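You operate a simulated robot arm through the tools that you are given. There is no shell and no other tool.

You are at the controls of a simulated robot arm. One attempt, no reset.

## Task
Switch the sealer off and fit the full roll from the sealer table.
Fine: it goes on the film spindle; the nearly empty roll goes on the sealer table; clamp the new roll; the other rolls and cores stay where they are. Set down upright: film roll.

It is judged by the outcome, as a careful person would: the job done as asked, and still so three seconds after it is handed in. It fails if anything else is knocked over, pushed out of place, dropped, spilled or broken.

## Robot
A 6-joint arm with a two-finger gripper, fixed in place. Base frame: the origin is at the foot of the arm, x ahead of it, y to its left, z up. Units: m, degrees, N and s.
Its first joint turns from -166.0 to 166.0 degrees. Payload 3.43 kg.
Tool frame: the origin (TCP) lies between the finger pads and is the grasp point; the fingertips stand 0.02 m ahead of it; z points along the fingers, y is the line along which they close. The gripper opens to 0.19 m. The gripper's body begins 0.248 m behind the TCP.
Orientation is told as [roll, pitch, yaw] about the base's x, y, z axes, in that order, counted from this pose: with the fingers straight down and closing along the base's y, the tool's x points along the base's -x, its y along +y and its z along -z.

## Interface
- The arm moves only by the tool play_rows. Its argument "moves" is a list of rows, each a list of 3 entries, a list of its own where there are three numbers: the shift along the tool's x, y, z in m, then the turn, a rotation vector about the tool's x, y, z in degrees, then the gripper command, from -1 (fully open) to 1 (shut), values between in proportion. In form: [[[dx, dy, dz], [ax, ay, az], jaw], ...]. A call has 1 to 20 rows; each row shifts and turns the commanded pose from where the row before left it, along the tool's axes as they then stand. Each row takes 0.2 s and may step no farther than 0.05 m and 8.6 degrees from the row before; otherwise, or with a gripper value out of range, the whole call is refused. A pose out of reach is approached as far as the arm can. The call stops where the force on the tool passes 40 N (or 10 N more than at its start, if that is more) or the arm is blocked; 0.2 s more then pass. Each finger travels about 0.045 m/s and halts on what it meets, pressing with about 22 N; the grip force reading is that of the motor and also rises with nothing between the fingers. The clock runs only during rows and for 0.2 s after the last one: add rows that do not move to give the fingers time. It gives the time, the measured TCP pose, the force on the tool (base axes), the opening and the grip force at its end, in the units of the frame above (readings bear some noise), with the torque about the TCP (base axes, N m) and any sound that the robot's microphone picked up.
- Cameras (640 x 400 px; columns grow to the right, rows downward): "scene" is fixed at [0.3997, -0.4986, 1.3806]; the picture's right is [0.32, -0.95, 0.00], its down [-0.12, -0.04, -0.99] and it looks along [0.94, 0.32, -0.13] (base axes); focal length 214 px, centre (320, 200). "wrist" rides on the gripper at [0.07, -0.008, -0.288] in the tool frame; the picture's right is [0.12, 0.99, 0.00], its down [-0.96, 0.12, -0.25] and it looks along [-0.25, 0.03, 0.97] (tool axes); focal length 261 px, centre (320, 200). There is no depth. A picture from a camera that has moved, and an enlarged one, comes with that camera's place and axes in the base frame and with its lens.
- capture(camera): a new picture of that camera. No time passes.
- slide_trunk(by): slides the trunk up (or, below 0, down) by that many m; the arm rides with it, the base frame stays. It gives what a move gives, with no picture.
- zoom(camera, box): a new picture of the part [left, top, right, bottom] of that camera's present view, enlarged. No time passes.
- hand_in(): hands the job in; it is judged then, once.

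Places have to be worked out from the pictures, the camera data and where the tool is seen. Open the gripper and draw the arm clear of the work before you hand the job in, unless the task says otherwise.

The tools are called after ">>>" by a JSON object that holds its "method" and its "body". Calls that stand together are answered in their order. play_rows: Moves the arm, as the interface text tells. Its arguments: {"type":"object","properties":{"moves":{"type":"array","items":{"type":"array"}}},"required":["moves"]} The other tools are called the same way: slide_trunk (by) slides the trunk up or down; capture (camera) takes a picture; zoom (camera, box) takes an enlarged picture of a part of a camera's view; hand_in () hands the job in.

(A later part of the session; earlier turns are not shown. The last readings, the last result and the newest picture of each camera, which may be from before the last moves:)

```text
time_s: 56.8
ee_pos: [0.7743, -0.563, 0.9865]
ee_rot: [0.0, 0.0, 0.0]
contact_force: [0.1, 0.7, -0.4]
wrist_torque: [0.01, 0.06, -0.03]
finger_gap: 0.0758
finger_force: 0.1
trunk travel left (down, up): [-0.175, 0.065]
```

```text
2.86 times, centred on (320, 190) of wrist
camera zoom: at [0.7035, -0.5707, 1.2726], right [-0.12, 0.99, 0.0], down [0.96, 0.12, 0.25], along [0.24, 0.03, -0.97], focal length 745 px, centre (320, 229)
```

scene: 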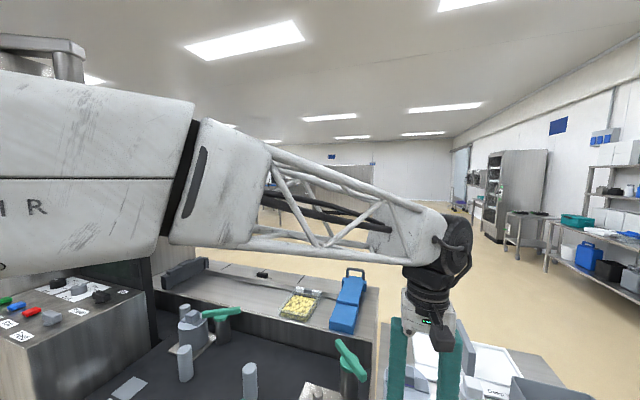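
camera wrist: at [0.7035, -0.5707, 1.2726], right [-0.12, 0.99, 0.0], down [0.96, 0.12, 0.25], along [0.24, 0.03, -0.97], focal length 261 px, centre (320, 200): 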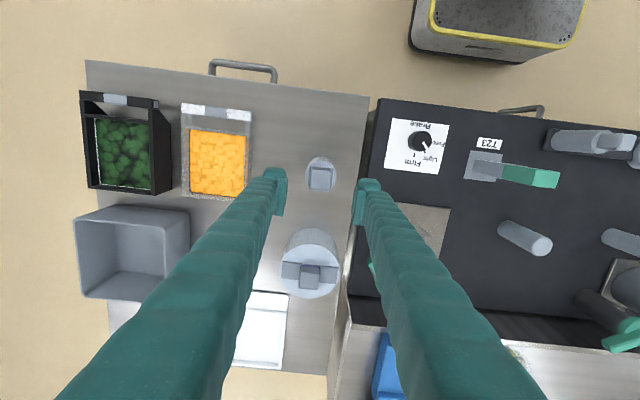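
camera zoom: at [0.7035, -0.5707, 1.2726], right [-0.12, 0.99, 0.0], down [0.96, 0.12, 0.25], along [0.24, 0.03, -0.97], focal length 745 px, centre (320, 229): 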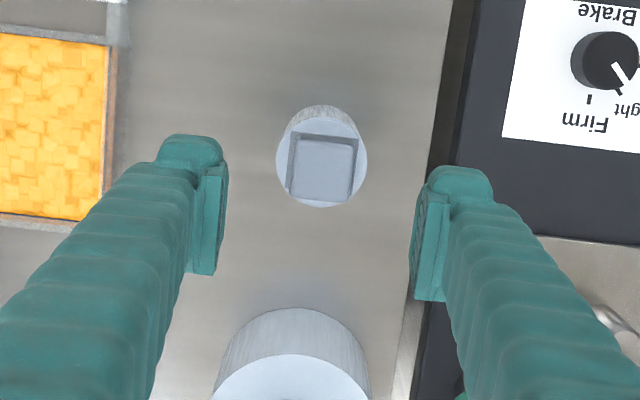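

The nearly empty roll stands upright on the table. Next the full roll, block near (0.956, -0.557); I'll test reach above it at z≈0.95.

>>> {"method": "play_rows", "body": {"moves": [[[-0.03, 0.001, 0.008], [0, 0, 0], 0.2], [[-0.03, 0.001, 0.008], [0, 0, 0], 0.2], [[-0.03, 0.001, 0.008], [0, 0, 0], 0.2], [[-0.03, 0.001, 0.008], [0, 0, 0], 0.2], [[-0.03, 0.001, 0.008], [0, 0, 0], 0.2], [[-0.03, 0.001, 0], [0, 0, 0], 0.2], [[0, 0, 0], [0, 0, 0], 0.2]]}}

>>> {"method": "capture", "body": {"camera": "wrist"}}

>>> {"method": "zoom", "body": {"camera": "wrist", "box": [250, 120, 390, 260]}}

>>> {"method": "capture", "body": {"camera": "scene"}}

```text
time_s: 58.4
ee_pos: [0.9528, -0.5558, 0.9453]
ee_rot: [0.0, 0.1, 0.0]
contact_force: [0.8, 0.4, -0.9]
wrist_torque: [0.01, 0.03, 0.0]
finger_gap: 0.0762
finger_force: 0.1
trunk travel left (down, up): [-0.175, 0.065]
```

```text
taken
camera wrist: at [0.882, -0.563, 1.2327], right [-0.12, 0.99, 0.0], down [0.96, 0.12, 0.25], along [0.24, 0.03, -0.97], focal length 261 px, centre (320, 200)
```

wrist: 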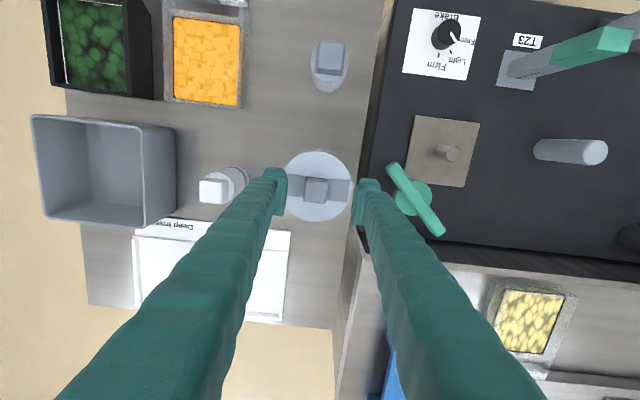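

```text
2.86 times, centred on (320, 190) of wrist
camera zoom: at [0.882, -0.563, 1.2327], right [-0.12, 0.99, 0.0], down [0.96, 0.12, 0.25], along [0.24, 0.03, -0.97], focal length 745 px, centre (320, 229)
```

zoom: 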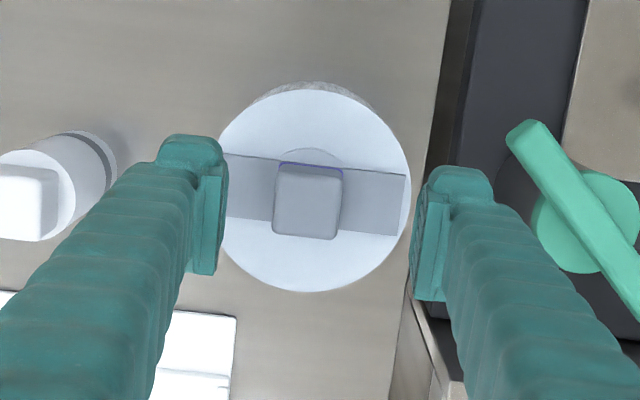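

```text
taken
```

scene: 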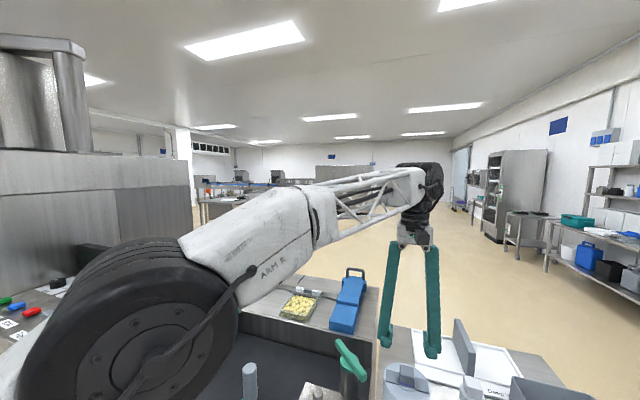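

Reach is fine (r≈1.10). Comparing with the reference grip image, the block is ~13 mm further in x and ~4 mm in −y. Correcting and descending partway.

>>> {"method": "play_rows", "body": {"moves": [[[-0.0135, -0.0043, 0], [0, 0, 0], 0.2], [[0, 0, 0.03], [0, 0, 0], 0.2], [[0, 0, 0.03], [0, 0, 0], 0.2], [[0, 0, 0.01], [0, 0, 0], 0.2], [[0, 0, 0], [0, 0, 0], 0.2]]}}

>>> {"method": "zoom", "body": {"camera": "wrist", "box": [260, 120, 400, 260]}}

>>> {"method": "zoom", "body": {"camera": "scene", "box": [350, 310, 480, 400]}}

```text
time_s: 59.6
ee_pos: [0.968, -0.5593, 0.8748]
ee_rot: [-0.1, 0.1, 0.1]
contact_force: [0.8, -0.4, 0.4]
wrist_torque: [0.04, -0.03, 0.02]
finger_gap: 0.0761
finger_force: 0.0
trunk travel left (down, up): [-0.175, 0.065]
```

```text
2.86 times, centred on (330, 190) of wrist
camera zoom: at [0.8964, -0.5672, 1.1617], right [-0.12, 0.99, 0.0], down [0.96, 0.12, 0.25], along [0.25, 0.03, -0.97], focal length 745 px, centre (291, 229)
```

zoom: 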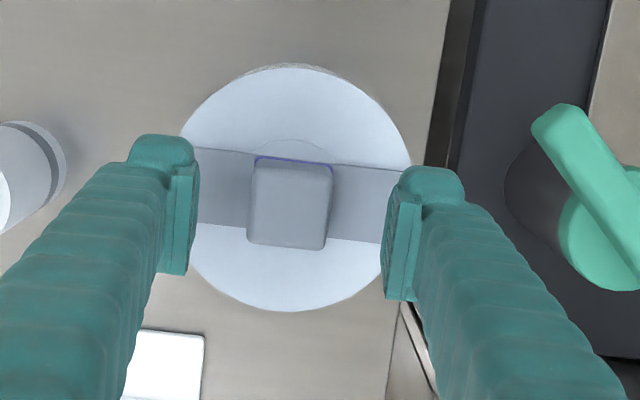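

```text
4.44 times, centred on (415, 355) of scene
camera zoom: at [0.3997, -0.4986, 1.3806], right [0.32, -0.95, 0.0], down [-0.12, -0.04, -0.99], along [0.94, 0.32, -0.13], focal length 953 px, centre (-102, -489)
```

zoom: 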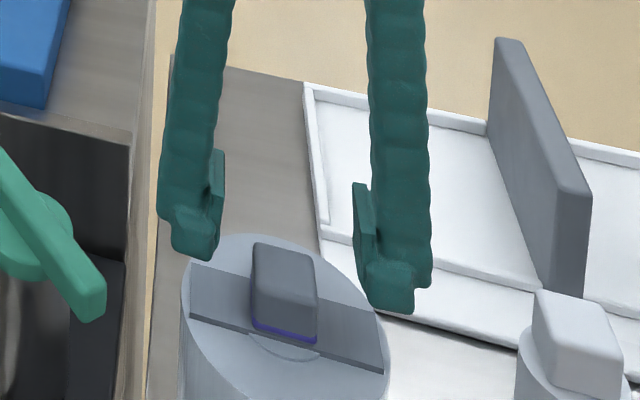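

Nearly matched; a 2 mm correction in −x, then descend gently toward the block.

>>> {"method": "play_rows", "body": {"moves": [[[0.002, 0, 0.01], [0, 0, 0], 0.2], [[0, 0, 0.01], [0, 0, 0], 0.2], [[0, 0, 0.004], [0, 0, 0], 0.2], [[0, 0, 0], [0, 0, 0], 0.2]]}}

>>> {"method": "zoom", "body": {"camera": "scene", "box": [350, 310, 480, 400]}}

>>> {"method": "zoom", "body": {"camera": "wrist", "box": [260, 120, 400, 260]}}

```text
time_s: 60.6
ee_pos: [0.966, -0.5592, 0.8521]
ee_rot: [0.0, 0.0, 0.0]
contact_force: [0.1, -0.2, -0.4]
wrist_torque: [0.0, -0.01, -0.01]
finger_gap: 0.0761
finger_force: 0.0
trunk travel left (down, up): [-0.175, 0.065]
```

```text
4.44 times, centred on (415, 355) of scene
camera zoom: at [0.3997, -0.4986, 1.3806], right [0.32, -0.95, 0.0], down [-0.12, -0.04, -0.99], along [0.94, 0.32, -0.13], focal length 953 px, centre (-102, -489)
```

zoom: 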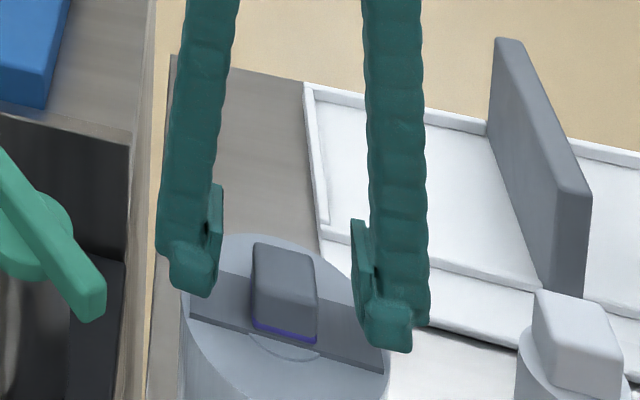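

```text
2.86 times, centred on (330, 190) of wrist
camera zoom: at [0.8948, -0.5673, 1.1387], right [-0.12, 0.99, 0.0], down [0.96, 0.12, 0.25], along [0.24, 0.03, -0.97], focal length 745 px, centre (291, 229)
```

zoom: 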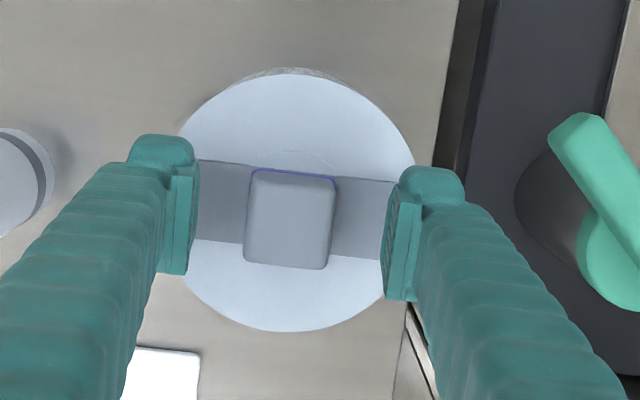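

Continuing down in 2 mm steps, watching for contact with the top bar.

>>> {"method": "play_rows", "body": {"moves": [[[0.001, 0, 0.002], [0, 0, 0], 0.2], [[0, 0, 0.002], [0, 0, 0], 0.2], [[0, 0, 0.002], [0, 0, 0], 0.2], [[0, 0, 0], [0, 0, 0], 0.2]]}}

>>> {"method": "zoom", "body": {"camera": "scene", "box": [350, 310, 480, 400]}}

```text
time_s: 61.6
ee_pos: [0.9639, -0.5586, 0.8452]
ee_rot: [0.0, 0.0, 0.0]
contact_force: [0.8, -0.6, 0.1]
wrist_torque: [0.0, 0.02, -0.01]
finger_gap: 0.076
finger_force: 0.0
trunk travel left (down, up): [-0.175, 0.065]
```

```text
4.44 times, centred on (415, 355) of scene
camera zoom: at [0.3997, -0.4986, 1.3806], right [0.32, -0.95, 0.0], down [-0.12, -0.04, -0.99], along [0.94, 0.32, -0.13], focal length 953 px, centre (-102, -489)
```

zoom: 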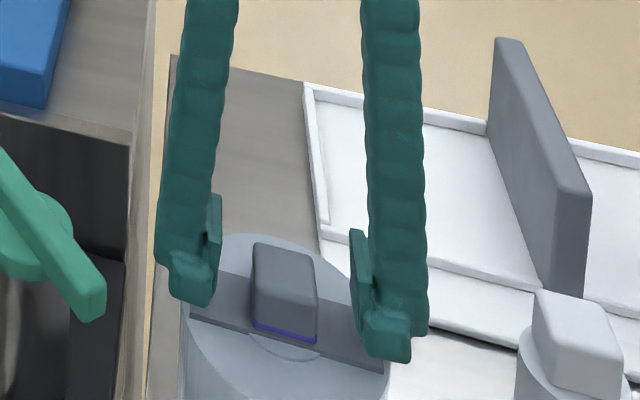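

No contact at 0.845 — same relative height as the first roll's grip. Closing.

>>> {"method": "play_rows", "body": {"moves": [[[0, 0, 0], [0, 0, 0], 0.5], [[0, 0, 0], [0, 0, 0], 0.8], [[0, 0, 0], [0, 0, 0], 1], [[0, 0, 0], [0, 0, 0], 1], [[0, 0, 0], [0, 0, 0], 1], [[0, 0, 0], [0, 0, 0], 1], [[0, 0, 0], [0, 0, 0], 1]]}}

>>> {"method": "zoom", "body": {"camera": "wrist", "box": [260, 120, 400, 260]}}

>>> {"method": "zoom", "body": {"camera": "scene", "box": [350, 310, 480, 400]}}

```text
time_s: 63.2
ee_pos: [0.9654, -0.5594, 0.847]
ee_rot: [0.0, 0.0, 0.0]
contact_force: [1.1, -1.7, 1.1]
wrist_torque: [-0.03, -0.02, -0.01]
finger_gap: 0.0353
finger_force: 22.4
trunk travel left (down, up): [-0.175, 0.065]
```

```text
2.86 times, centred on (330, 190) of wrist
camera zoom: at [0.8938, -0.567, 1.1327], right [-0.12, 0.99, 0.0], down [0.96, 0.12, 0.25], along [0.25, 0.03, -0.97], focal length 745 px, centre (291, 229)
```

zoom: 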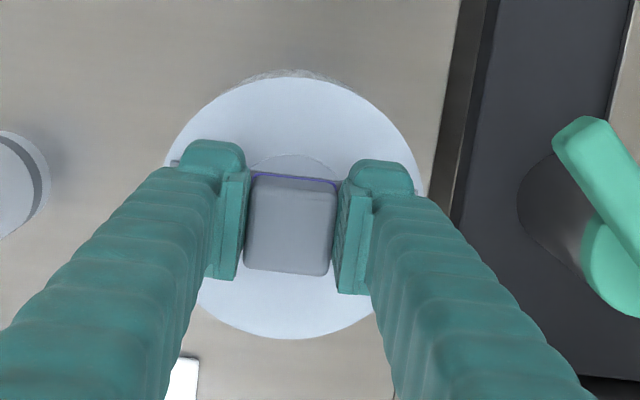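

```text
4.44 times, centred on (415, 355) of scene
camera zoom: at [0.3997, -0.4986, 1.3806], right [0.32, -0.95, 0.0], down [-0.12, -0.04, -0.99], along [0.94, 0.32, -0.13], focal length 953 px, centre (-102, -489)
```

zoom: 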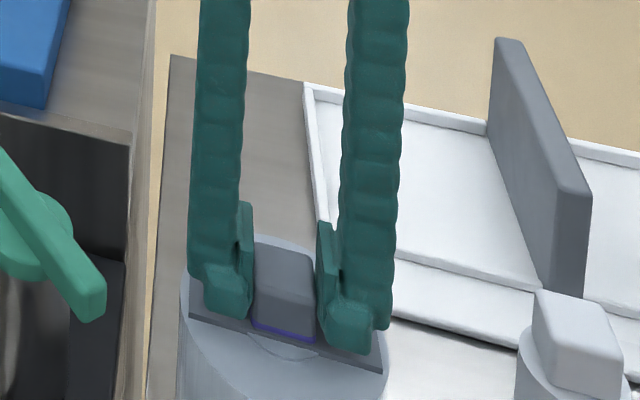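

The grip image matches the reference grip on the first roll almost exactly (within ~1 mm). Lifting slowly and checking load and slip.

>>> {"method": "play_rows", "body": {"moves": [[[0, 0, -0.003], [0, 0, 0], 1], [[0, 0, -0.005], [0, 0, 0], 1], [[0, 0, -0.008], [0, 0, 0], 1], [[0, 0, -0.01], [0, 0, 0], 1], [[0, 0, 0], [0, 0, 0], 1]]}}

>>> {"method": "zoom", "body": {"camera": "wrist", "box": [260, 120, 400, 260]}}

>>> {"method": "zoom", "body": {"camera": "scene", "box": [350, 310, 480, 400]}}

```text
time_s: 64.4
ee_pos: [0.9653, -0.5602, 0.8715]
ee_rot: [0.0, 0.0, 0.0]
contact_force: [0.8, -0.1, -6.0]
wrist_torque: [-0.01, 0.01, -0.01]
finger_gap: 0.0353
finger_force: 21.9
trunk travel left (down, up): [-0.175, 0.065]
```

```text
2.86 times, centred on (330, 190) of wrist
camera zoom: at [0.8951, -0.568, 1.1588], right [-0.12, 0.99, 0.0], down [0.96, 0.12, 0.25], along [0.24, 0.03, -0.97], focal length 745 px, centre (291, 229)
```

zoom: 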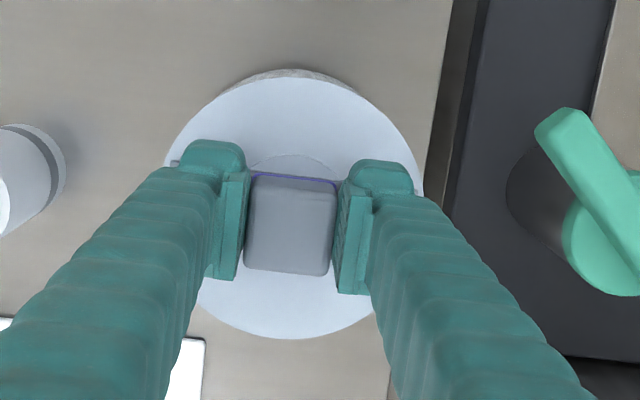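

```text
4.44 times, centred on (415, 355) of scene
camera zoom: at [0.3997, -0.4986, 1.3806], right [0.32, -0.95, 0.0], down [-0.12, -0.04, -0.99], along [0.94, 0.32, -0.13], focal length 953 px, centre (-102, -489)
```

zoom: 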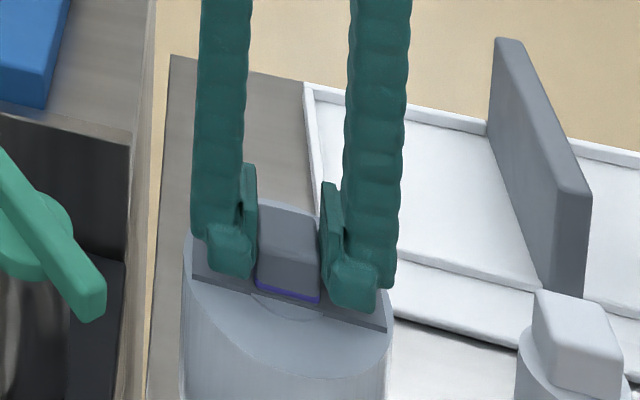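

Lifted cleanly (≈6 N, no slip). Raising further while drawing slightly inward to stay in reach, before moving sideways over the lever.

>>> {"method": "play_rows", "body": {"moves": [[[0.005, 0, -0.025], [0, 0, 0], 1], [[0.01, 0, -0.025], [0, 0, 0], 1], [[0.01, 0, -0.025], [0, 0, 0], 1], [[0.01, 0, -0.025], [0, 0, 0], 1], [[0.005, 0, -0.025], [0, 0, 0], 1], [[0, 0, -0.01], [0, 0, 0], 1], [[0, 0, 0], [0, 0, 0], 1]]}}

>>> {"method": "capture", "body": {"camera": "scene"}}

>>> {"method": "capture", "body": {"camera": "wrist"}}

```text
time_s: 66.0
ee_pos: [0.9255, -0.5587, 1.0065]
ee_rot: [0.0, 0.0, 0.1]
contact_force: [-0.2, 0.0, -5.8]
wrist_torque: [0.05, 0.02, 0.03]
finger_gap: 0.0352
finger_force: 22.2
trunk travel left (down, up): [-0.175, 0.065]
```

```text
taken
```

scene: 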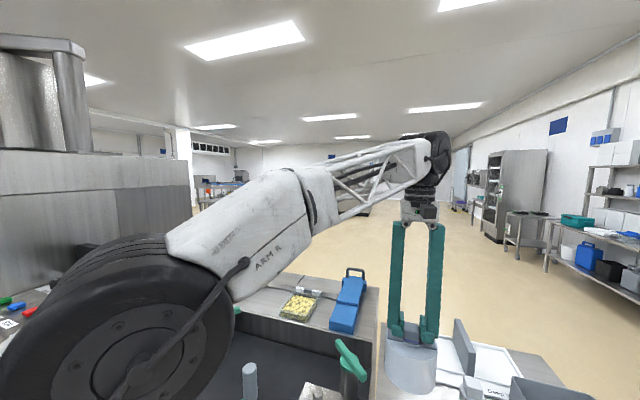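

```text
taken
camera wrist: at [0.8544, -0.5675, 1.2935], right [-0.12, 0.99, 0.0], down [0.96, 0.12, 0.25], along [0.24, 0.03, -0.97], focal length 261 px, centre (320, 200)
```

wrist: 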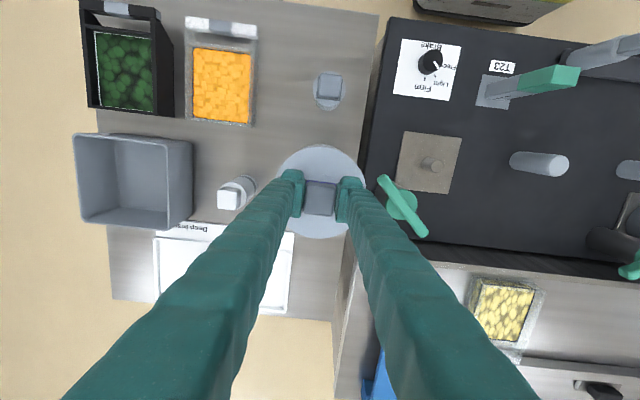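

Now carrying the roll sideways to above the spindle at the reference pose (0.8856, -0.3287), bottom well above the lever.

>>> {"method": "play_rows", "body": {"moves": [[[0.0057, 0.0328, 0], [0, 0, 0], 1], [[0.0057, 0.0328, 0], [0, 0, 0], 1], [[0.0057, 0.0328, 0], [0, 0, 0], 1], [[0.0057, 0.0328, 0], [0, 0, 0], 1], [[0.0057, 0.0328, 0], [0, 0, 0], 1], [[0.0057, 0.0328, 0], [0, 0, 0], 1], [[0.0057, 0.0328, 0], [0, 0, 0], 1], [[0, 0, 0], [0, 0, 0], 1], [[0, 0, 0], [0, 0, 0], 1]]}}

>>> {"method": "play_rows", "body": {"moves": [[[0, 0, 0], [0, 0, 0], 1]]}}

>>> {"method": "play_rows", "body": {"moves": [[[0, 0, 0], [0, 0, 0], 1]]}}

>>> {"method": "play_rows", "body": {"moves": [[[0, 0, 0], [0, 0, 0], 1]]}}

>>> {"method": "capture", "body": {"camera": "wrist"}}

>>> {"method": "zoom", "body": {"camera": "scene", "box": [250, 290, 400, 400]}}

```text
time_s: 68.0
ee_pos: [0.8858, -0.3292, 1.0051]
ee_rot: [0.1, 0.0, 0.0]
contact_force: [-0.3, 0.0, -5.6]
wrist_torque: [-0.02, 0.05, 0.02]
finger_gap: 0.0353
finger_force: 22.2
trunk travel left (down, up): [-0.175, 0.065]
```

```text
time_s: 68.4
ee_pos: [0.8841, -0.3294, 1.0051]
ee_rot: [0.0, -0.1, 0.0]
contact_force: [-0.2, 0.3, -5.7]
wrist_torque: [0.01, -0.01, 0.02]
finger_gap: 0.0351
finger_force: 22.3
trunk travel left (down, up): [-0.175, 0.065]
```

```text
time_s: 68.8
ee_pos: [0.8848, -0.3303, 1.006]
ee_rot: [0.0, 0.0, 0.0]
contact_force: [-0.5, 0.4, -6.4]
wrist_torque: [-0.01, 0.06, 0.0]
finger_gap: 0.0351
finger_force: 21.9
trunk travel left (down, up): [-0.175, 0.065]
```

```text
time_s: 69.2
ee_pos: [0.8848, -0.3299, 1.0063]
ee_rot: [0.0, -0.1, 0.0]
contact_force: [-1.1, -0.4, -5.9]
wrist_torque: [0.02, 0.04, 0.04]
finger_gap: 0.0355
finger_force: 22.4
trunk travel left (down, up): [-0.175, 0.065]
```

```text
taken
camera wrist: at [0.8141, -0.3378, 1.2928], right [-0.12, 0.99, 0.0], down [0.96, 0.12, 0.25], along [0.24, 0.03, -0.97], focal length 261 px, centre (320, 200)
```

wrist: 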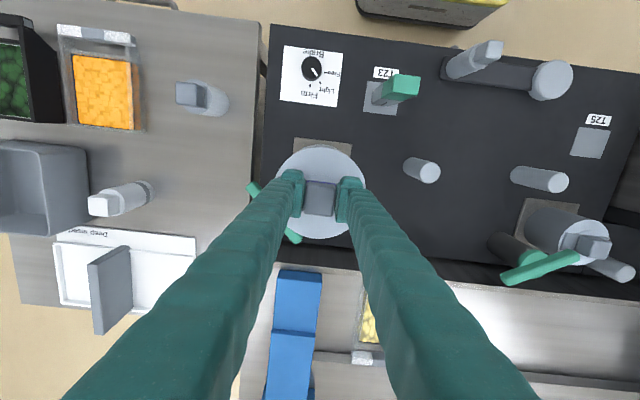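

```text
3.64 times, centred on (325, 345) of scene
camera zoom: at [0.3997, -0.4986, 1.3806], right [0.32, -0.95, 0.0], down [-0.12, -0.04, -0.99], along [0.94, 0.32, -0.13], focal length 780 px, centre (302, -327)
```

zoom: 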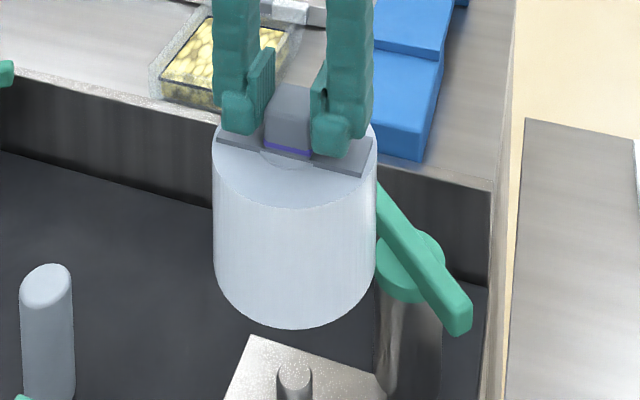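

Tracking commanded moves shows I'm ~1.6 mm short in y versus the reference seat pose. Applying that and descending to just above the stub (roll bottom ≈0.80).

>>> {"method": "play_rows", "body": {"moves": [[[-0.0003, 0.0016, 0.02], [0, 0, 0], 1], [[0, 0, 0.025], [0, 0, 0], 1], [[0, 0, 0.025], [0, 0, 0], 1], [[0, 0, 0.01], [0, 0, 0], 1], [[0, 0, 0], [0, 0, 0], 1]]}}

>>> {"method": "play_rows", "body": {"moves": [[[0, 0, 0], [0, 0, 0], 1]]}}

>>> {"method": "zoom", "body": {"camera": "scene", "box": [250, 290, 400, 400]}}

>>> {"method": "zoom", "body": {"camera": "wrist", "box": [240, 100, 400, 260]}}

```text
time_s: 70.4
ee_pos: [0.8843, -0.3284, 0.9267]
ee_rot: [0.0, 0.0, 0.0]
contact_force: [0.5, -0.9, -6.2]
wrist_torque: [0.01, 0.03, 0.04]
finger_gap: 0.0351
finger_force: 22.0
trunk travel left (down, up): [-0.175, 0.065]
```

```text
time_s: 70.8
ee_pos: [0.8845, -0.3286, 0.928]
ee_rot: [0.0, 0.1, 0.0]
contact_force: [-0.7, -0.2, -6.6]
wrist_torque: [0.02, 0.02, 0.03]
finger_gap: 0.0351
finger_force: 21.5
trunk travel left (down, up): [-0.175, 0.065]
```

```text
3.64 times, centred on (325, 345) of scene
camera zoom: at [0.3997, -0.4986, 1.3806], right [0.32, -0.95, 0.0], down [-0.12, -0.04, -0.99], along [0.94, 0.32, -0.13], focal length 780 px, centre (302, -327)
```

zoom: 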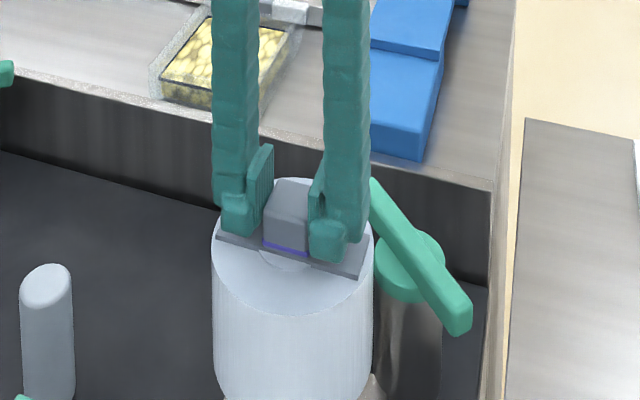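

```text
2.50 times, centred on (320, 180) of wrist
camera zoom: at [0.8137, -0.3364, 1.214], right [-0.12, 0.99, 0.0], down [0.96, 0.12, 0.25], along [0.24, 0.03, -0.97], focal length 652 px, centre (320, 250)
```

zoom: 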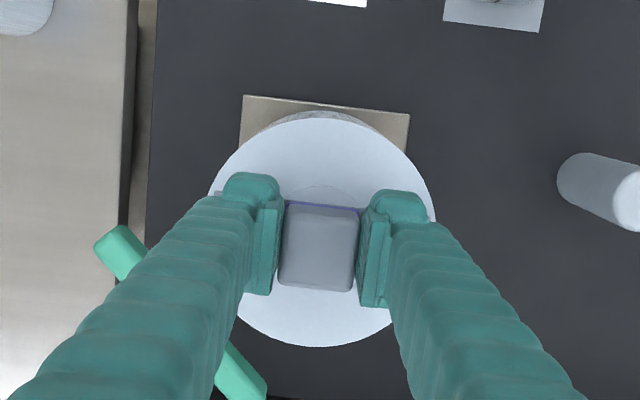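

Aligned within ~1 mm. Creeping down toward the stub with force checks.

>>> {"method": "play_rows", "body": {"moves": [[[-0.0006, 0, 0.008], [0, 0, 0], 1], [[0, 0, 0.006], [0, 0, 0], 1], [[0, 0, 0.004], [0, 0, 0], 1], [[0, 0, 0.004], [0, 0, 0], 1], [[0, 0, 0.003], [0, 0, 0], 1]]}}

```text
time_s: 72.0
ee_pos: [0.8859, -0.3293, 0.9003]
ee_rot: [0.0, -0.1, 0.0]
contact_force: [-0.1, 0.5, -5.1]
wrist_torque: [-0.03, 0.04, 0.01]
finger_gap: 0.0353
finger_force: 22.5
trunk travel left (down, up): [-0.175, 0.065]
```

>>> {"method": "play_rows", "body": {"moves": [[[0, 0, 0.003], [0, 0, 0], 1], [[0, 0, 0.003], [0, 0, 0], 1], [[0, 0, 0.003], [0, 0, 0], 1]]}}

```text
time_s: 72.8
ee_pos: [0.8857, -0.3298, 0.8924]
ee_rot: [0.0, 0.1, 0.0]
contact_force: [0.0, 0.0, -5.6]
wrist_torque: [-0.03, 0.04, 0.01]
finger_gap: 0.0351
finger_force: 21.9
trunk travel left (down, up): [-0.175, 0.065]
```

>>> {"method": "play_rows", "body": {"moves": [[[0, 0, 0.003], [0, 0, 0], 1], [[0, 0, 0.003], [0, 0, 0], 1], [[0, 0, 0.003], [0, 0, 0], 1], [[0, 0, 0.003], [0, 0, 0], 1]]}}

>>> {"method": "zoom", "body": {"camera": "scene", "box": [250, 290, 400, 400]}}

```text
time_s: 73.8
ee_pos: [0.8863, -0.3286, 0.8801]
ee_rot: [0.0, 0.1, -0.1]
contact_force: [-0.6, -0.3, -5.6]
wrist_torque: [-0.01, 0.04, 0.0]
finger_gap: 0.0352
finger_force: 21.9
trunk travel left (down, up): [-0.175, 0.065]
```

```text
3.64 times, centred on (325, 345) of scene
camera zoom: at [0.3997, -0.4986, 1.3806], right [0.32, -0.95, 0.0], down [-0.12, -0.04, -0.99], along [0.94, 0.32, -0.13], focal length 780 px, centre (302, -327)
```

zoom: 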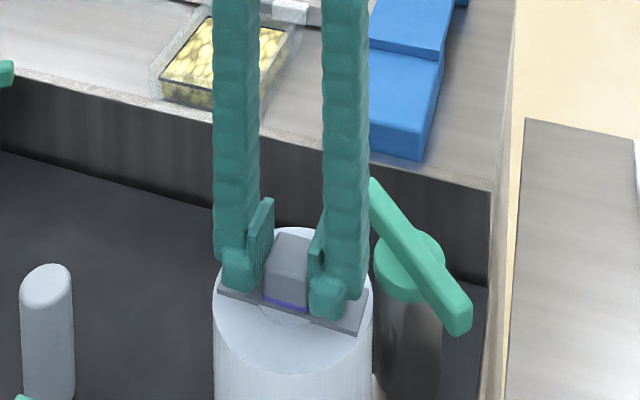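

No resistance, so it's sliding onto the stub. Continuing down to the expected seat at ~0.853.

>>> {"method": "play_rows", "body": {"moves": [[[0, 0, 0.004], [0, 0, 0], 1], [[0, 0, 0.004], [0, 0, 0], 1], [[0, 0, 0.004], [0, 0, 0], 1], [[0, 0, 0.004], [0, 0, 0], 1], [[0, 0, 0.003], [0, 0, 0], 1], [[0, 0, 0], [0, 0, 0], 1]]}}

```text
time_s: 75.2
ee_pos: [0.8853, -0.3285, 0.8613]
ee_rot: [0.1, 0.0, -0.1]
contact_force: [0.4, 1.0, -5.8]
wrist_torque: [0.02, 0.01, -0.03]
finger_gap: 0.0351
finger_force: 22.4
trunk travel left (down, up): [-0.175, 0.065]
```

>>> {"method": "play_rows", "body": {"moves": [[[0, 0, 0.002], [0, 0, 0], 1], [[0, 0, 0.002], [0, 0, 0], 1], [[0, 0, 0.002], [0, 0, 0], 1], [[0, 0, 0], [0, 0, 0], 1]]}}

```text
time_s: 76.2
ee_pos: [0.8855, -0.3294, 0.855]
ee_rot: [0.0, 0.1, 0.0]
contact_force: [-0.4, 0.4, -5.5]
wrist_torque: [0.03, 0.06, -0.01]
finger_gap: 0.0353
finger_force: 21.5
trunk travel left (down, up): [-0.175, 0.065]
```

>>> {"method": "play_rows", "body": {"moves": [[[0, 0, 0.0015], [0, 0, 0], 1], [[0, 0, 0.0015], [0, 0, 0], 1], [[0, 0, 0], [0, 0, 0], 1]]}}

```text
time_s: 77.0
ee_pos: [0.8858, -0.3289, 0.8542]
ee_rot: [-0.1, -0.2, 0.1]
contact_force: [0.1, 0.5, 18.9]
wrist_torque: [0.01, -0.05, 0.0]
finger_gap: 0.0352
finger_force: 21.3
trunk travel left (down, up): [-0.175, 0.065]
```

Seated on the plate at TCP z≈0.854, the same height as the old roll. Relieving 1.5 mm, opening, and lifting away.

>>> {"method": "play_rows", "body": {"moves": [[[0, 0, -0.002], [0, 0, 0], 1], [[0, 0, 0], [0, 0, 0], 0.55], [[0, 0, 0], [0, 0, 0], 0.3], [[0, 0, 0], [0, 0, 0], 0.2], [[0, 0, 0], [0, 0, 0], 0.2], [[0, 0, -0.02], [0, 0, 0], 0.2], [[0, 0, -0.04], [0, 0, 0], 0.2], [[0, 0, -0.04], [0, 0, 0], 0.2]]}}

>>> {"method": "capture", "body": {"camera": "wrist"}}

>>> {"method": "zoom", "body": {"camera": "wrist", "box": [220, 100, 420, 260]}}

>>> {"method": "zoom", "body": {"camera": "scene", "box": [250, 290, 400, 400]}}

```text
time_s: 78.8
ee_pos: [0.8842, -0.3309, 0.9554]
ee_rot: [0.0, 0.1, 0.0]
contact_force: [1.4, 0.4, -1.2]
wrist_torque: [0.02, 0.05, -0.01]
finger_gap: 0.0761
finger_force: 0.1
trunk travel left (down, up): [-0.175, 0.065]
```

```text
taken
camera wrist: at [0.8129, -0.3383, 1.2424], right [-0.12, 0.99, 0.0], down [0.96, 0.12, 0.25], along [0.24, 0.03, -0.97], focal length 261 px, centre (320, 200)
```

wrist: 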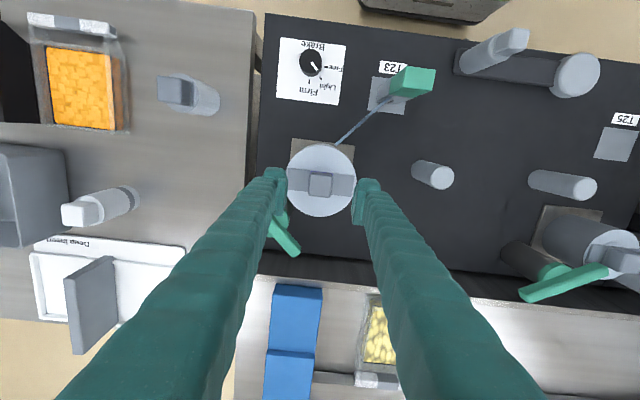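

```text
2.50 times, centred on (320, 180) of wrist
camera zoom: at [0.8129, -0.3383, 1.2424], right [-0.12, 0.99, 0.0], down [0.96, 0.12, 0.25], along [0.24, 0.03, -0.97], focal length 652 px, centre (320, 250)
```

zoom: 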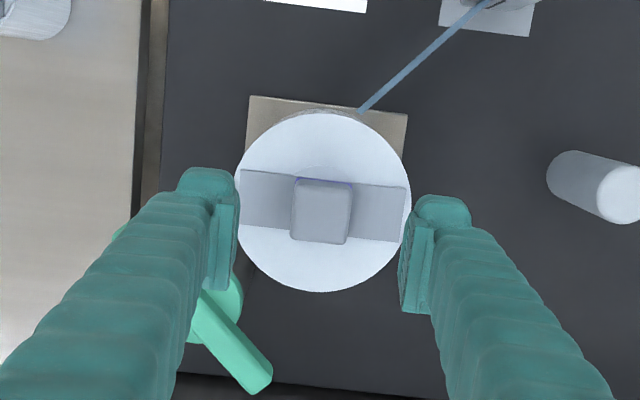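

```text
3.64 times, centred on (325, 345) of scene
camera zoom: at [0.3997, -0.4986, 1.3806], right [0.32, -0.95, 0.0], down [-0.12, -0.04, -0.99], along [0.94, 0.32, -0.13], focal length 780 px, centre (302, -327)
```

zoom: 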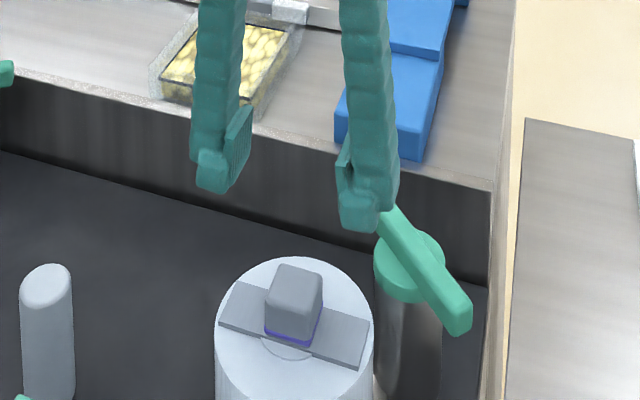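

The full roll sits square on the spindle and the film strip shows again to it. Now to the lever: move over the hub (~0.960, -0.404), yaw to +46° across the open bar.

>>> {"method": "play_rows", "body": {"moves": [[[-0.025, -0.0247, -0.01], [0, 0, 0], 0.4], [[-0.025, -0.0247, 0], [0, 0, 0], 0.5], [[-0.025, -0.0247, 0], [0, 0, 0], 0.5], [[0, 0, 0], [0, 0, -7.7], 0.5], [[0, 0, 0], [0, 0, -7.7], 0.5], [[0, 0, 0], [0, 0, -7.7], 0.5], [[0, 0, 0], [0, 0, -7.7], 0.5], [[0, 0, 0], [0, 0, -7.7], 0.5], [[0, 0, 0], [0, 0, -7.7], 0.5], [[0, 0, 0], [0, 0, 0], 0.5]]}}

>>> {"method": "capture", "body": {"camera": "wrist"}}

>>> {"method": "zoom", "body": {"camera": "wrist", "box": [240, 100, 420, 260]}}

>>> {"method": "zoom", "body": {"camera": "scene", "box": [270, 290, 420, 400]}}

```text
time_s: 81.0
ee_pos: [0.961, -0.403, 0.9647]
ee_rot: [-0.1, 0.0, 46.3]
contact_force: [-1.0, -0.8, 0.4]
wrist_torque: [0.0, 0.04, 0.01]
finger_gap: 0.0476
finger_force: 0.1
trunk travel left (down, up): [-0.175, 0.065]
```

```text
taken
camera wrist: at [0.9174, -0.4595, 1.2514], right [-0.8, 0.6, 0.0], down [0.58, 0.78, 0.25], along [0.15, 0.2, -0.97], focal length 261 px, centre (320, 200)
```

wrist: 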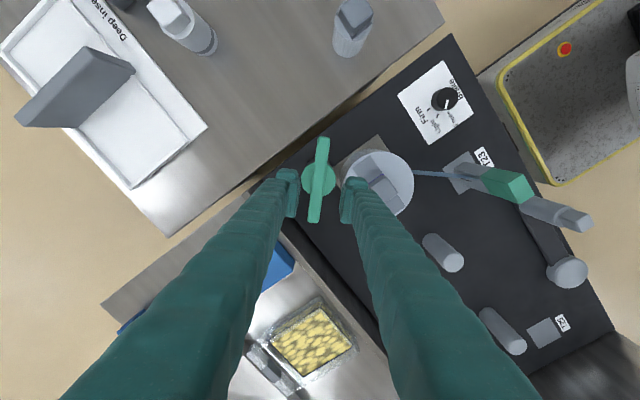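

```text
2.50 times, centred on (330, 180) of wrist
camera zoom: at [0.9174, -0.4595, 1.2514], right [-0.8, 0.6, 0.0], down [0.58, 0.78, 0.25], along [0.15, 0.2, -0.97], focal length 652 px, centre (295, 250)
```

zoom: 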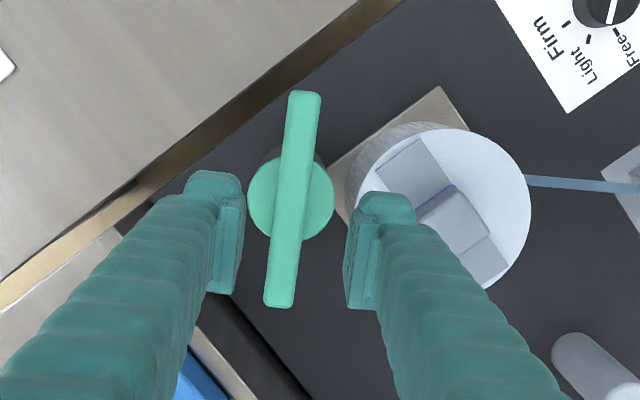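

```text
3.64 times, centred on (345, 345) of scene
camera zoom: at [0.3997, -0.4986, 1.3806], right [0.32, -0.95, 0.0], down [-0.12, -0.04, -0.99], along [0.94, 0.32, -0.13], focal length 780 px, centre (229, -327)
```

zoom: 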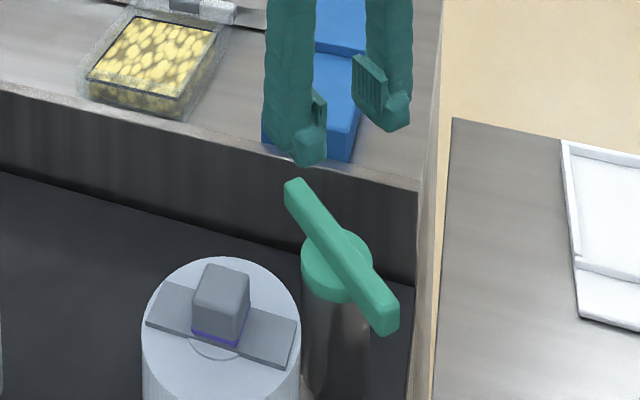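

Tool axis meets the hub within ~1 mm and the bar is aligned with the jaws. Narrowing to ~38 mm gap and descending to just above the bar.

>>> {"method": "play_rows", "body": {"moves": [[[-0.001, -0.001, 0.02], [0, 0, 0], 0.6], [[0, 0, 0.03], [0, 0, 0], 0.6], [[0, 0, 0.03], [0, 0, 0], 0.6], [[0, 0, 0.012], [0, 0, 0], 0.6], [[0, 0, 0], [0, 0, 0], 0.6]]}}

>>> {"method": "zoom", "body": {"camera": "wrist", "box": [240, 100, 420, 260]}}

>>> {"method": "zoom", "body": {"camera": "scene", "box": [290, 310, 410, 400]}}

```text
time_s: 82.2
ee_pos: [0.9617, -0.4037, 0.8717]
ee_rot: [0.0, 0.0, 46.2]
contact_force: [-0.4, -1.0, -0.8]
wrist_torque: [0.0, -0.01, -0.03]
finger_gap: 0.0379
finger_force: 0.1
trunk travel left (down, up): [-0.175, 0.065]
```

```text
2.50 times, centred on (330, 180) of wrist
camera zoom: at [0.9186, -0.4593, 1.1586], right [-0.8, 0.6, 0.0], down [0.58, 0.77, 0.25], along [0.15, 0.2, -0.97], focal length 652 px, centre (295, 250)
```

zoom: 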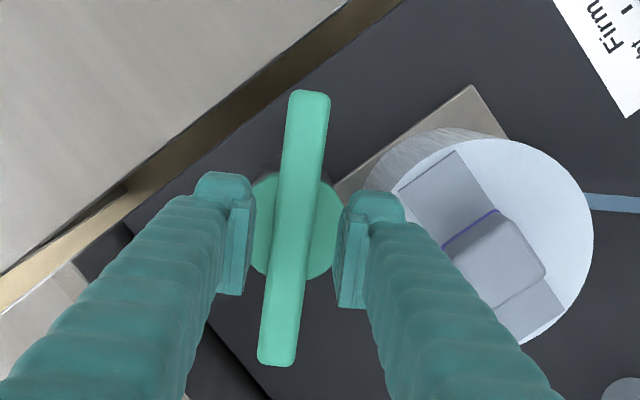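

```text
4.44 times, centred on (350, 355) of scene
camera zoom: at [0.3997, -0.4986, 1.3806], right [0.32, -0.95, 0.0], down [-0.12, -0.04, -0.99], along [0.94, 0.32, -0.13], focal length 953 px, centre (187, -489)
```

zoom: 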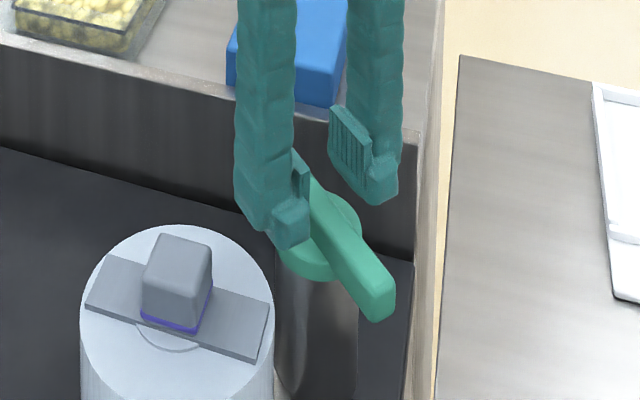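

Perfectly centred on the hub. Lowering 17 mm and closing on the bar.

>>> {"method": "play_rows", "body": {"moves": [[[0, 0, 0.01], [0, 0, 0], 0.6], [[0, 0, 0.007], [0, 0, 0], 0.6], [[0, 0, 0], [0, 0, 0], 0.8], [[0, 0, 0], [0, 0, 0], 1], [[0, 0, 0], [0, 0, 0], 1], [[0, 0, 0], [0, 0, 0], 1]]}}

>>> {"method": "zoom", "body": {"camera": "scene", "box": [290, 310, 410, 400]}}

```text
time_s: 83.6
ee_pos: [0.962, -0.4041, 0.8549]
ee_rot: [0.0, -0.1, 46.2]
contact_force: [19.6, -10.7, 0.6]
wrist_torque: [-0.05, -0.19, -0.39]
finger_gap: 0.0192
finger_force: 44.9
trunk travel left (down, up): [-0.175, 0.065]
```

```text
4.44 times, centred on (350, 355) of scene
camera zoom: at [0.3997, -0.4986, 1.3806], right [0.32, -0.95, 0.0], down [-0.12, -0.04, -0.99], along [0.94, 0.32, -0.13], focal length 953 px, centre (187, -489)
```

zoom: 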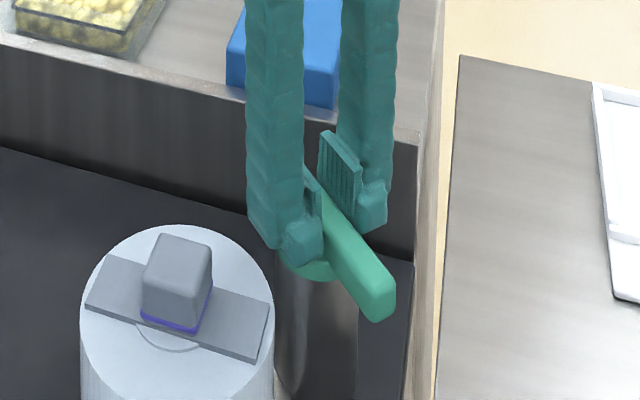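

Gripped; ~22 N side load along −tool y, so shift 2 mm that way, then start turning clockwise (back toward the spindle).

>>> {"method": "play_rows", "body": {"moves": [[[0, -0.002, 0], [0, 0, 0], 1], [[0, 0, 0], [0, 0, 5], 1], [[0, 0, 0], [0, 0, 5], 1]]}}

```text
time_s: 84.4
ee_pos: [0.9624, -0.4033, 0.8549]
ee_rot: [0.1, 0.1, 36.2]
contact_force: [-1.5, -1.1, 1.5]
wrist_torque: [-0.03, 0.04, 0.04]
finger_gap: 0.0188
finger_force: 45.0
trunk travel left (down, up): [-0.175, 0.065]
```

The lever turns with nearly zero load. Continuing clockwise in steps.

>>> {"method": "play_rows", "body": {"moves": [[[0, 0, 0], [0, 0, 8], 1], [[0, 0, 0], [0, 0, 8], 1], [[0, 0, 0], [0, 0, 8], 1], [[0, 0, 0], [0, 0, 8], 1]]}}

```text
time_s: 85.4
ee_pos: [0.9622, -0.4041, 0.8537]
ee_rot: [0.0, 0.0, 4.0]
contact_force: [-19.2, 10.0, -5.0]
wrist_torque: [0.08, 0.2, 0.02]
finger_gap: 0.0192
finger_force: 45.2
trunk travel left (down, up): [-0.175, 0.065]
```

Small off-axis load again; relieving ~2 mm toward (−x, +y) and looking before continuing.

>>> {"method": "play_rows", "body": {"moves": [[[0.0018, 0.001, 0], [0, 0, 0], 1], [[0, 0, 0], [0, 0, 6], 1]]}}

>>> {"method": "zoom", "body": {"camera": "wrist", "box": [240, 80, 440, 280]}}

>>> {"method": "zoom", "body": {"camera": "scene", "box": [290, 310, 410, 400]}}

```text
time_s: 86.0
ee_pos: [0.9627, -0.4025, 0.8539]
ee_rot: [0.1, 0.0, -1.8]
contact_force: [-6.9, 6.4, -11.3]
wrist_torque: [0.04, -0.27, 0.01]
finger_gap: 0.0191
finger_force: 44.8
trunk travel left (down, up): [-0.175, 0.065]
```

```text
2.00 times, centred on (340, 180) of wrist
camera zoom: at [0.8912, -0.4083, 1.1418], right [-0.09, 1.0, 0.0], down [0.97, 0.09, 0.25], along [0.25, 0.02, -0.97], focal length 521 px, centre (280, 240)
```

zoom: 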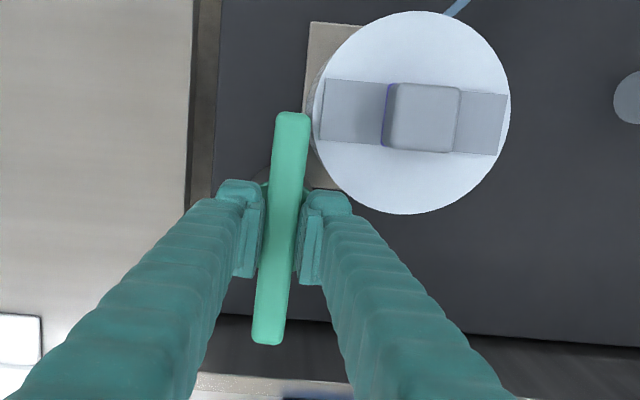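

```text
4.44 times, centred on (350, 355) of scene
camera zoom: at [0.3997, -0.4986, 1.3806], right [0.32, -0.95, 0.0], down [-0.12, -0.04, -0.99], along [0.94, 0.32, -0.13], focal length 953 px, centre (187, -489)
```

zoom: 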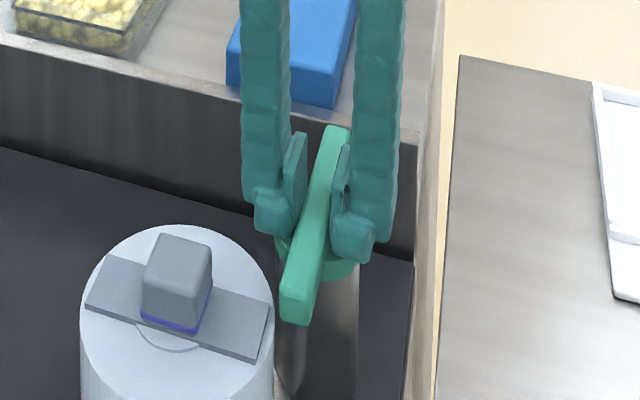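

The bar end is about to pass over the roll's rim; bar bottom (≈0.831) is close to the roll's top plate height, so I'll turn in small steps and watch torque.

>>> {"method": "play_rows", "body": {"moves": [[[0.0008, 0, 0], [0, 0, 5], 1], [[0, 0, 0], [0, 0, 5], 1]]}}

>>> {"method": "zoom", "body": {"camera": "wrist", "box": [240, 80, 440, 280]}}

```text
time_s: 86.6
ee_pos: [0.9629, -0.4014, 0.8548]
ee_rot: [0.0, 0.0, -11.8]
contact_force: [7.8, 6.6, -11.5]
wrist_torque: [-0.03, -0.33, 0.01]
finger_gap: 0.0189
finger_force: 45.0
trunk travel left (down, up): [-0.175, 0.065]
```

```text
2.00 times, centred on (340, 180) of wrist
camera zoom: at [0.891, -0.3957, 1.1418], right [0.09, 1.0, 0.0], down [0.97, -0.08, 0.25], along [0.25, -0.02, -0.97], focal length 521 px, centre (280, 240)
```

zoom: 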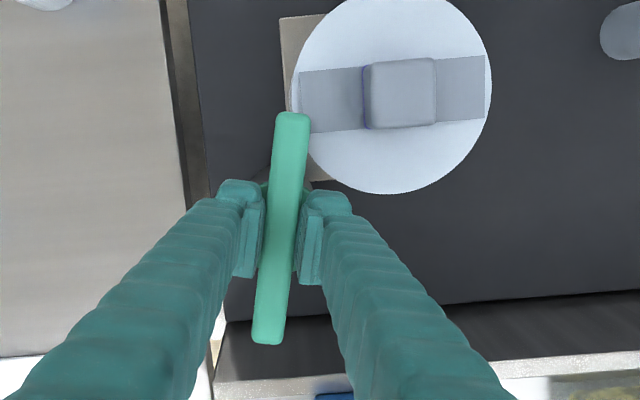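

No torque yet with the bar end now over the rim. Continuing in 5° steps, relieving 1 mm in z.

>>> {"method": "play_rows", "body": {"moves": [[[0, 0, 0.001], [0, 0, 5], 1], [[0, 0, 0], [0, 0, 5], 1]]}}

>>> {"method": "zoom", "body": {"camera": "wrist", "box": [240, 80, 440, 280]}}

>>> {"method": "zoom", "body": {"camera": "scene", "box": [290, 310, 410, 400]}}

```text
time_s: 87.2
ee_pos: [0.9621, -0.4031, 0.8551]
ee_rot: [0.0, -0.1, -21.8]
contact_force: [25.1, 10.1, -1.4]
wrist_torque: [0.12, -0.06, 0.06]
finger_gap: 0.0189
finger_force: 44.7
trunk travel left (down, up): [-0.175, 0.065]
```

```text
2.00 times, centred on (340, 180) of wrist
camera zoom: at [0.8927, -0.3831, 1.1417], right [0.26, 0.97, 0.0], down [0.94, -0.25, 0.25], along [0.24, -0.06, -0.97], focal length 521 px, centre (280, 240)
```

zoom: 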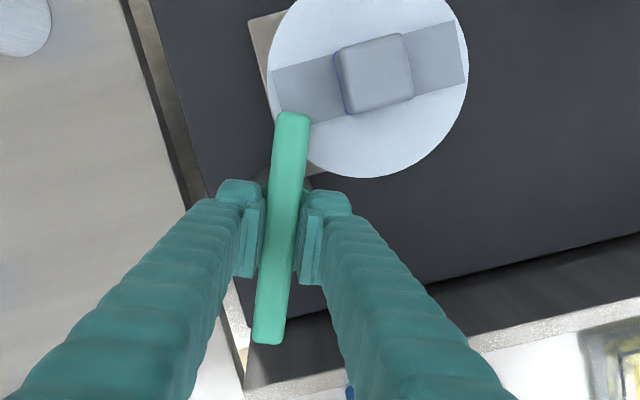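

```text
4.44 times, centred on (350, 355) of scene
camera zoom: at [0.3997, -0.4986, 1.3806], right [0.32, -0.95, 0.0], down [-0.12, -0.04, -0.99], along [0.94, 0.32, -0.13], focal length 953 px, centre (187, -489)
```

zoom: 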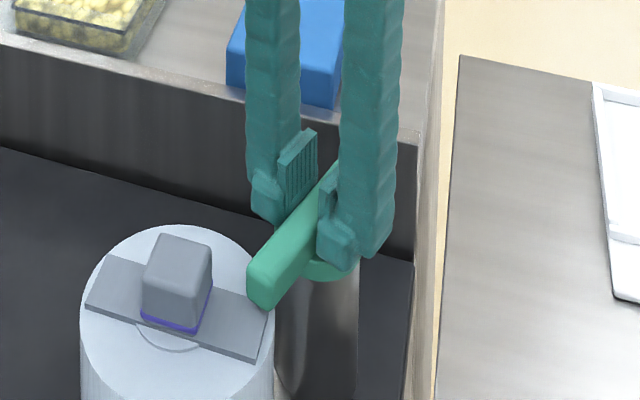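

The roll isn't disturbed. Relieving side force (~2 mm) and continuing.

>>> {"method": "play_rows", "body": {"moves": [[[-0.0015, 0.0017, 0], [0, 0, 0], 1], [[0, 0, 0], [0, 0, 5], 1], [[0, 0, 0], [0, 0, 5], 1]]}}

>>> {"method": "zoom", "body": {"camera": "scene", "box": [290, 310, 410, 400]}}

```text
time_s: 88.0
ee_pos: [0.9638, -0.4018, 0.8535]
ee_rot: [-0.1, 0.0, -31.7]
contact_force: [9.8, 13.8, 7.1]
wrist_torque: [0.15, -0.04, 0.0]
finger_gap: 0.0191
finger_force: 44.7
trunk travel left (down, up): [-0.175, 0.065]
```

```text
4.44 times, centred on (350, 355) of scene
camera zoom: at [0.3997, -0.4986, 1.3806], right [0.32, -0.95, 0.0], down [-0.12, -0.04, -0.99], along [0.94, 0.32, -0.13], focal length 953 px, centre (187, -489)
```

zoom: 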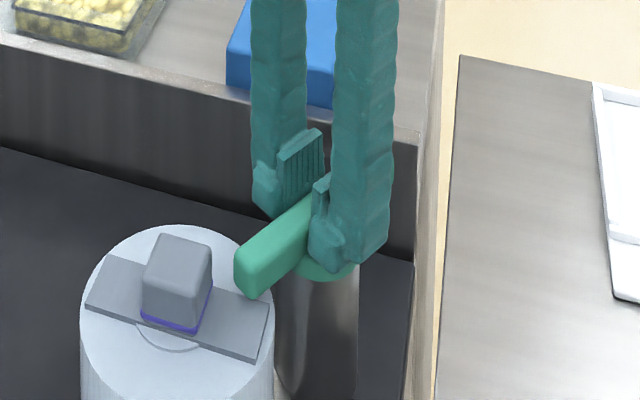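

>>> {"method": "play_rows", "body": {"moves": [[[0, 0.0012, 0], [0, 0, 0], 1], [[0, 0, 0], [0, 0, 5], 1], [[0, 0, 0], [0, 0, 6], 1]]}}

>>> {"method": "zoom", "body": {"camera": "scene", "box": [290, 310, 410, 400]}}

>>> {"method": "zoom", "body": {"camera": "wrist", "box": [240, 80, 440, 280]}}

```text
time_s: 88.8
ee_pos: [0.963, -0.4022, 0.854]
ee_rot: [-0.1, 0.0, -42.9]
contact_force: [4.0, 9.5, 10.4]
wrist_torque: [0.17, 0.08, -0.07]
finger_gap: 0.0186
finger_force: 45.1
trunk travel left (down, up): [-0.175, 0.065]
```

```text
4.44 times, centred on (350, 355) of scene
camera zoom: at [0.3997, -0.4986, 1.3806], right [0.32, -0.95, 0.0], down [-0.12, -0.04, -0.99], along [0.94, 0.32, -0.13], focal length 953 px, centre (187, -489)
```

zoom: 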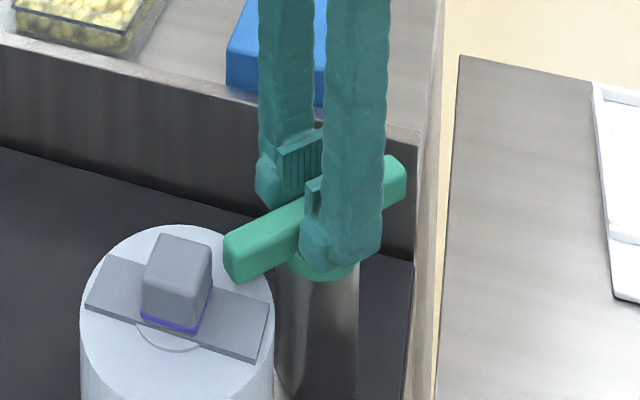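

```text
2.00 times, centred on (340, 180) of wrist
camera zoom: at [0.9047, -0.359, 1.1417], right [0.59, 0.81, 0.0], down [0.78, -0.57, 0.25], along [0.2, -0.15, -0.97], focal length 521 px, centre (280, 240)
```

zoom: 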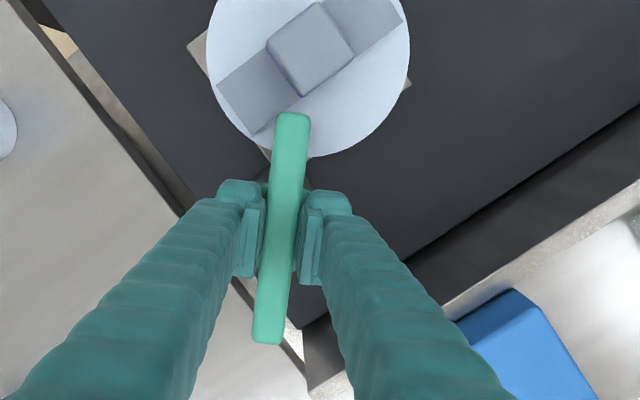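

The bar now points at the spindle as originally. Pushing 4° more to confirm it's at its clamped end stop.

>>> {"method": "play_rows", "body": {"moves": [[[0, 0.0005, 0], [0, 0, 4], 1], [[0, 0, 0], [0, 0, 0], 1]]}}

```text
time_s: 89.4
ee_pos: [0.963, -0.4019, 0.8548]
ee_rot: [-0.2, -0.1, -46.8]
contact_force: [-0.1, 4.6, 9.9]
wrist_torque: [0.0, -0.06, 1.23]
finger_gap: 0.0193
finger_force: 45.0
trunk travel left (down, up): [-0.175, 0.065]
```

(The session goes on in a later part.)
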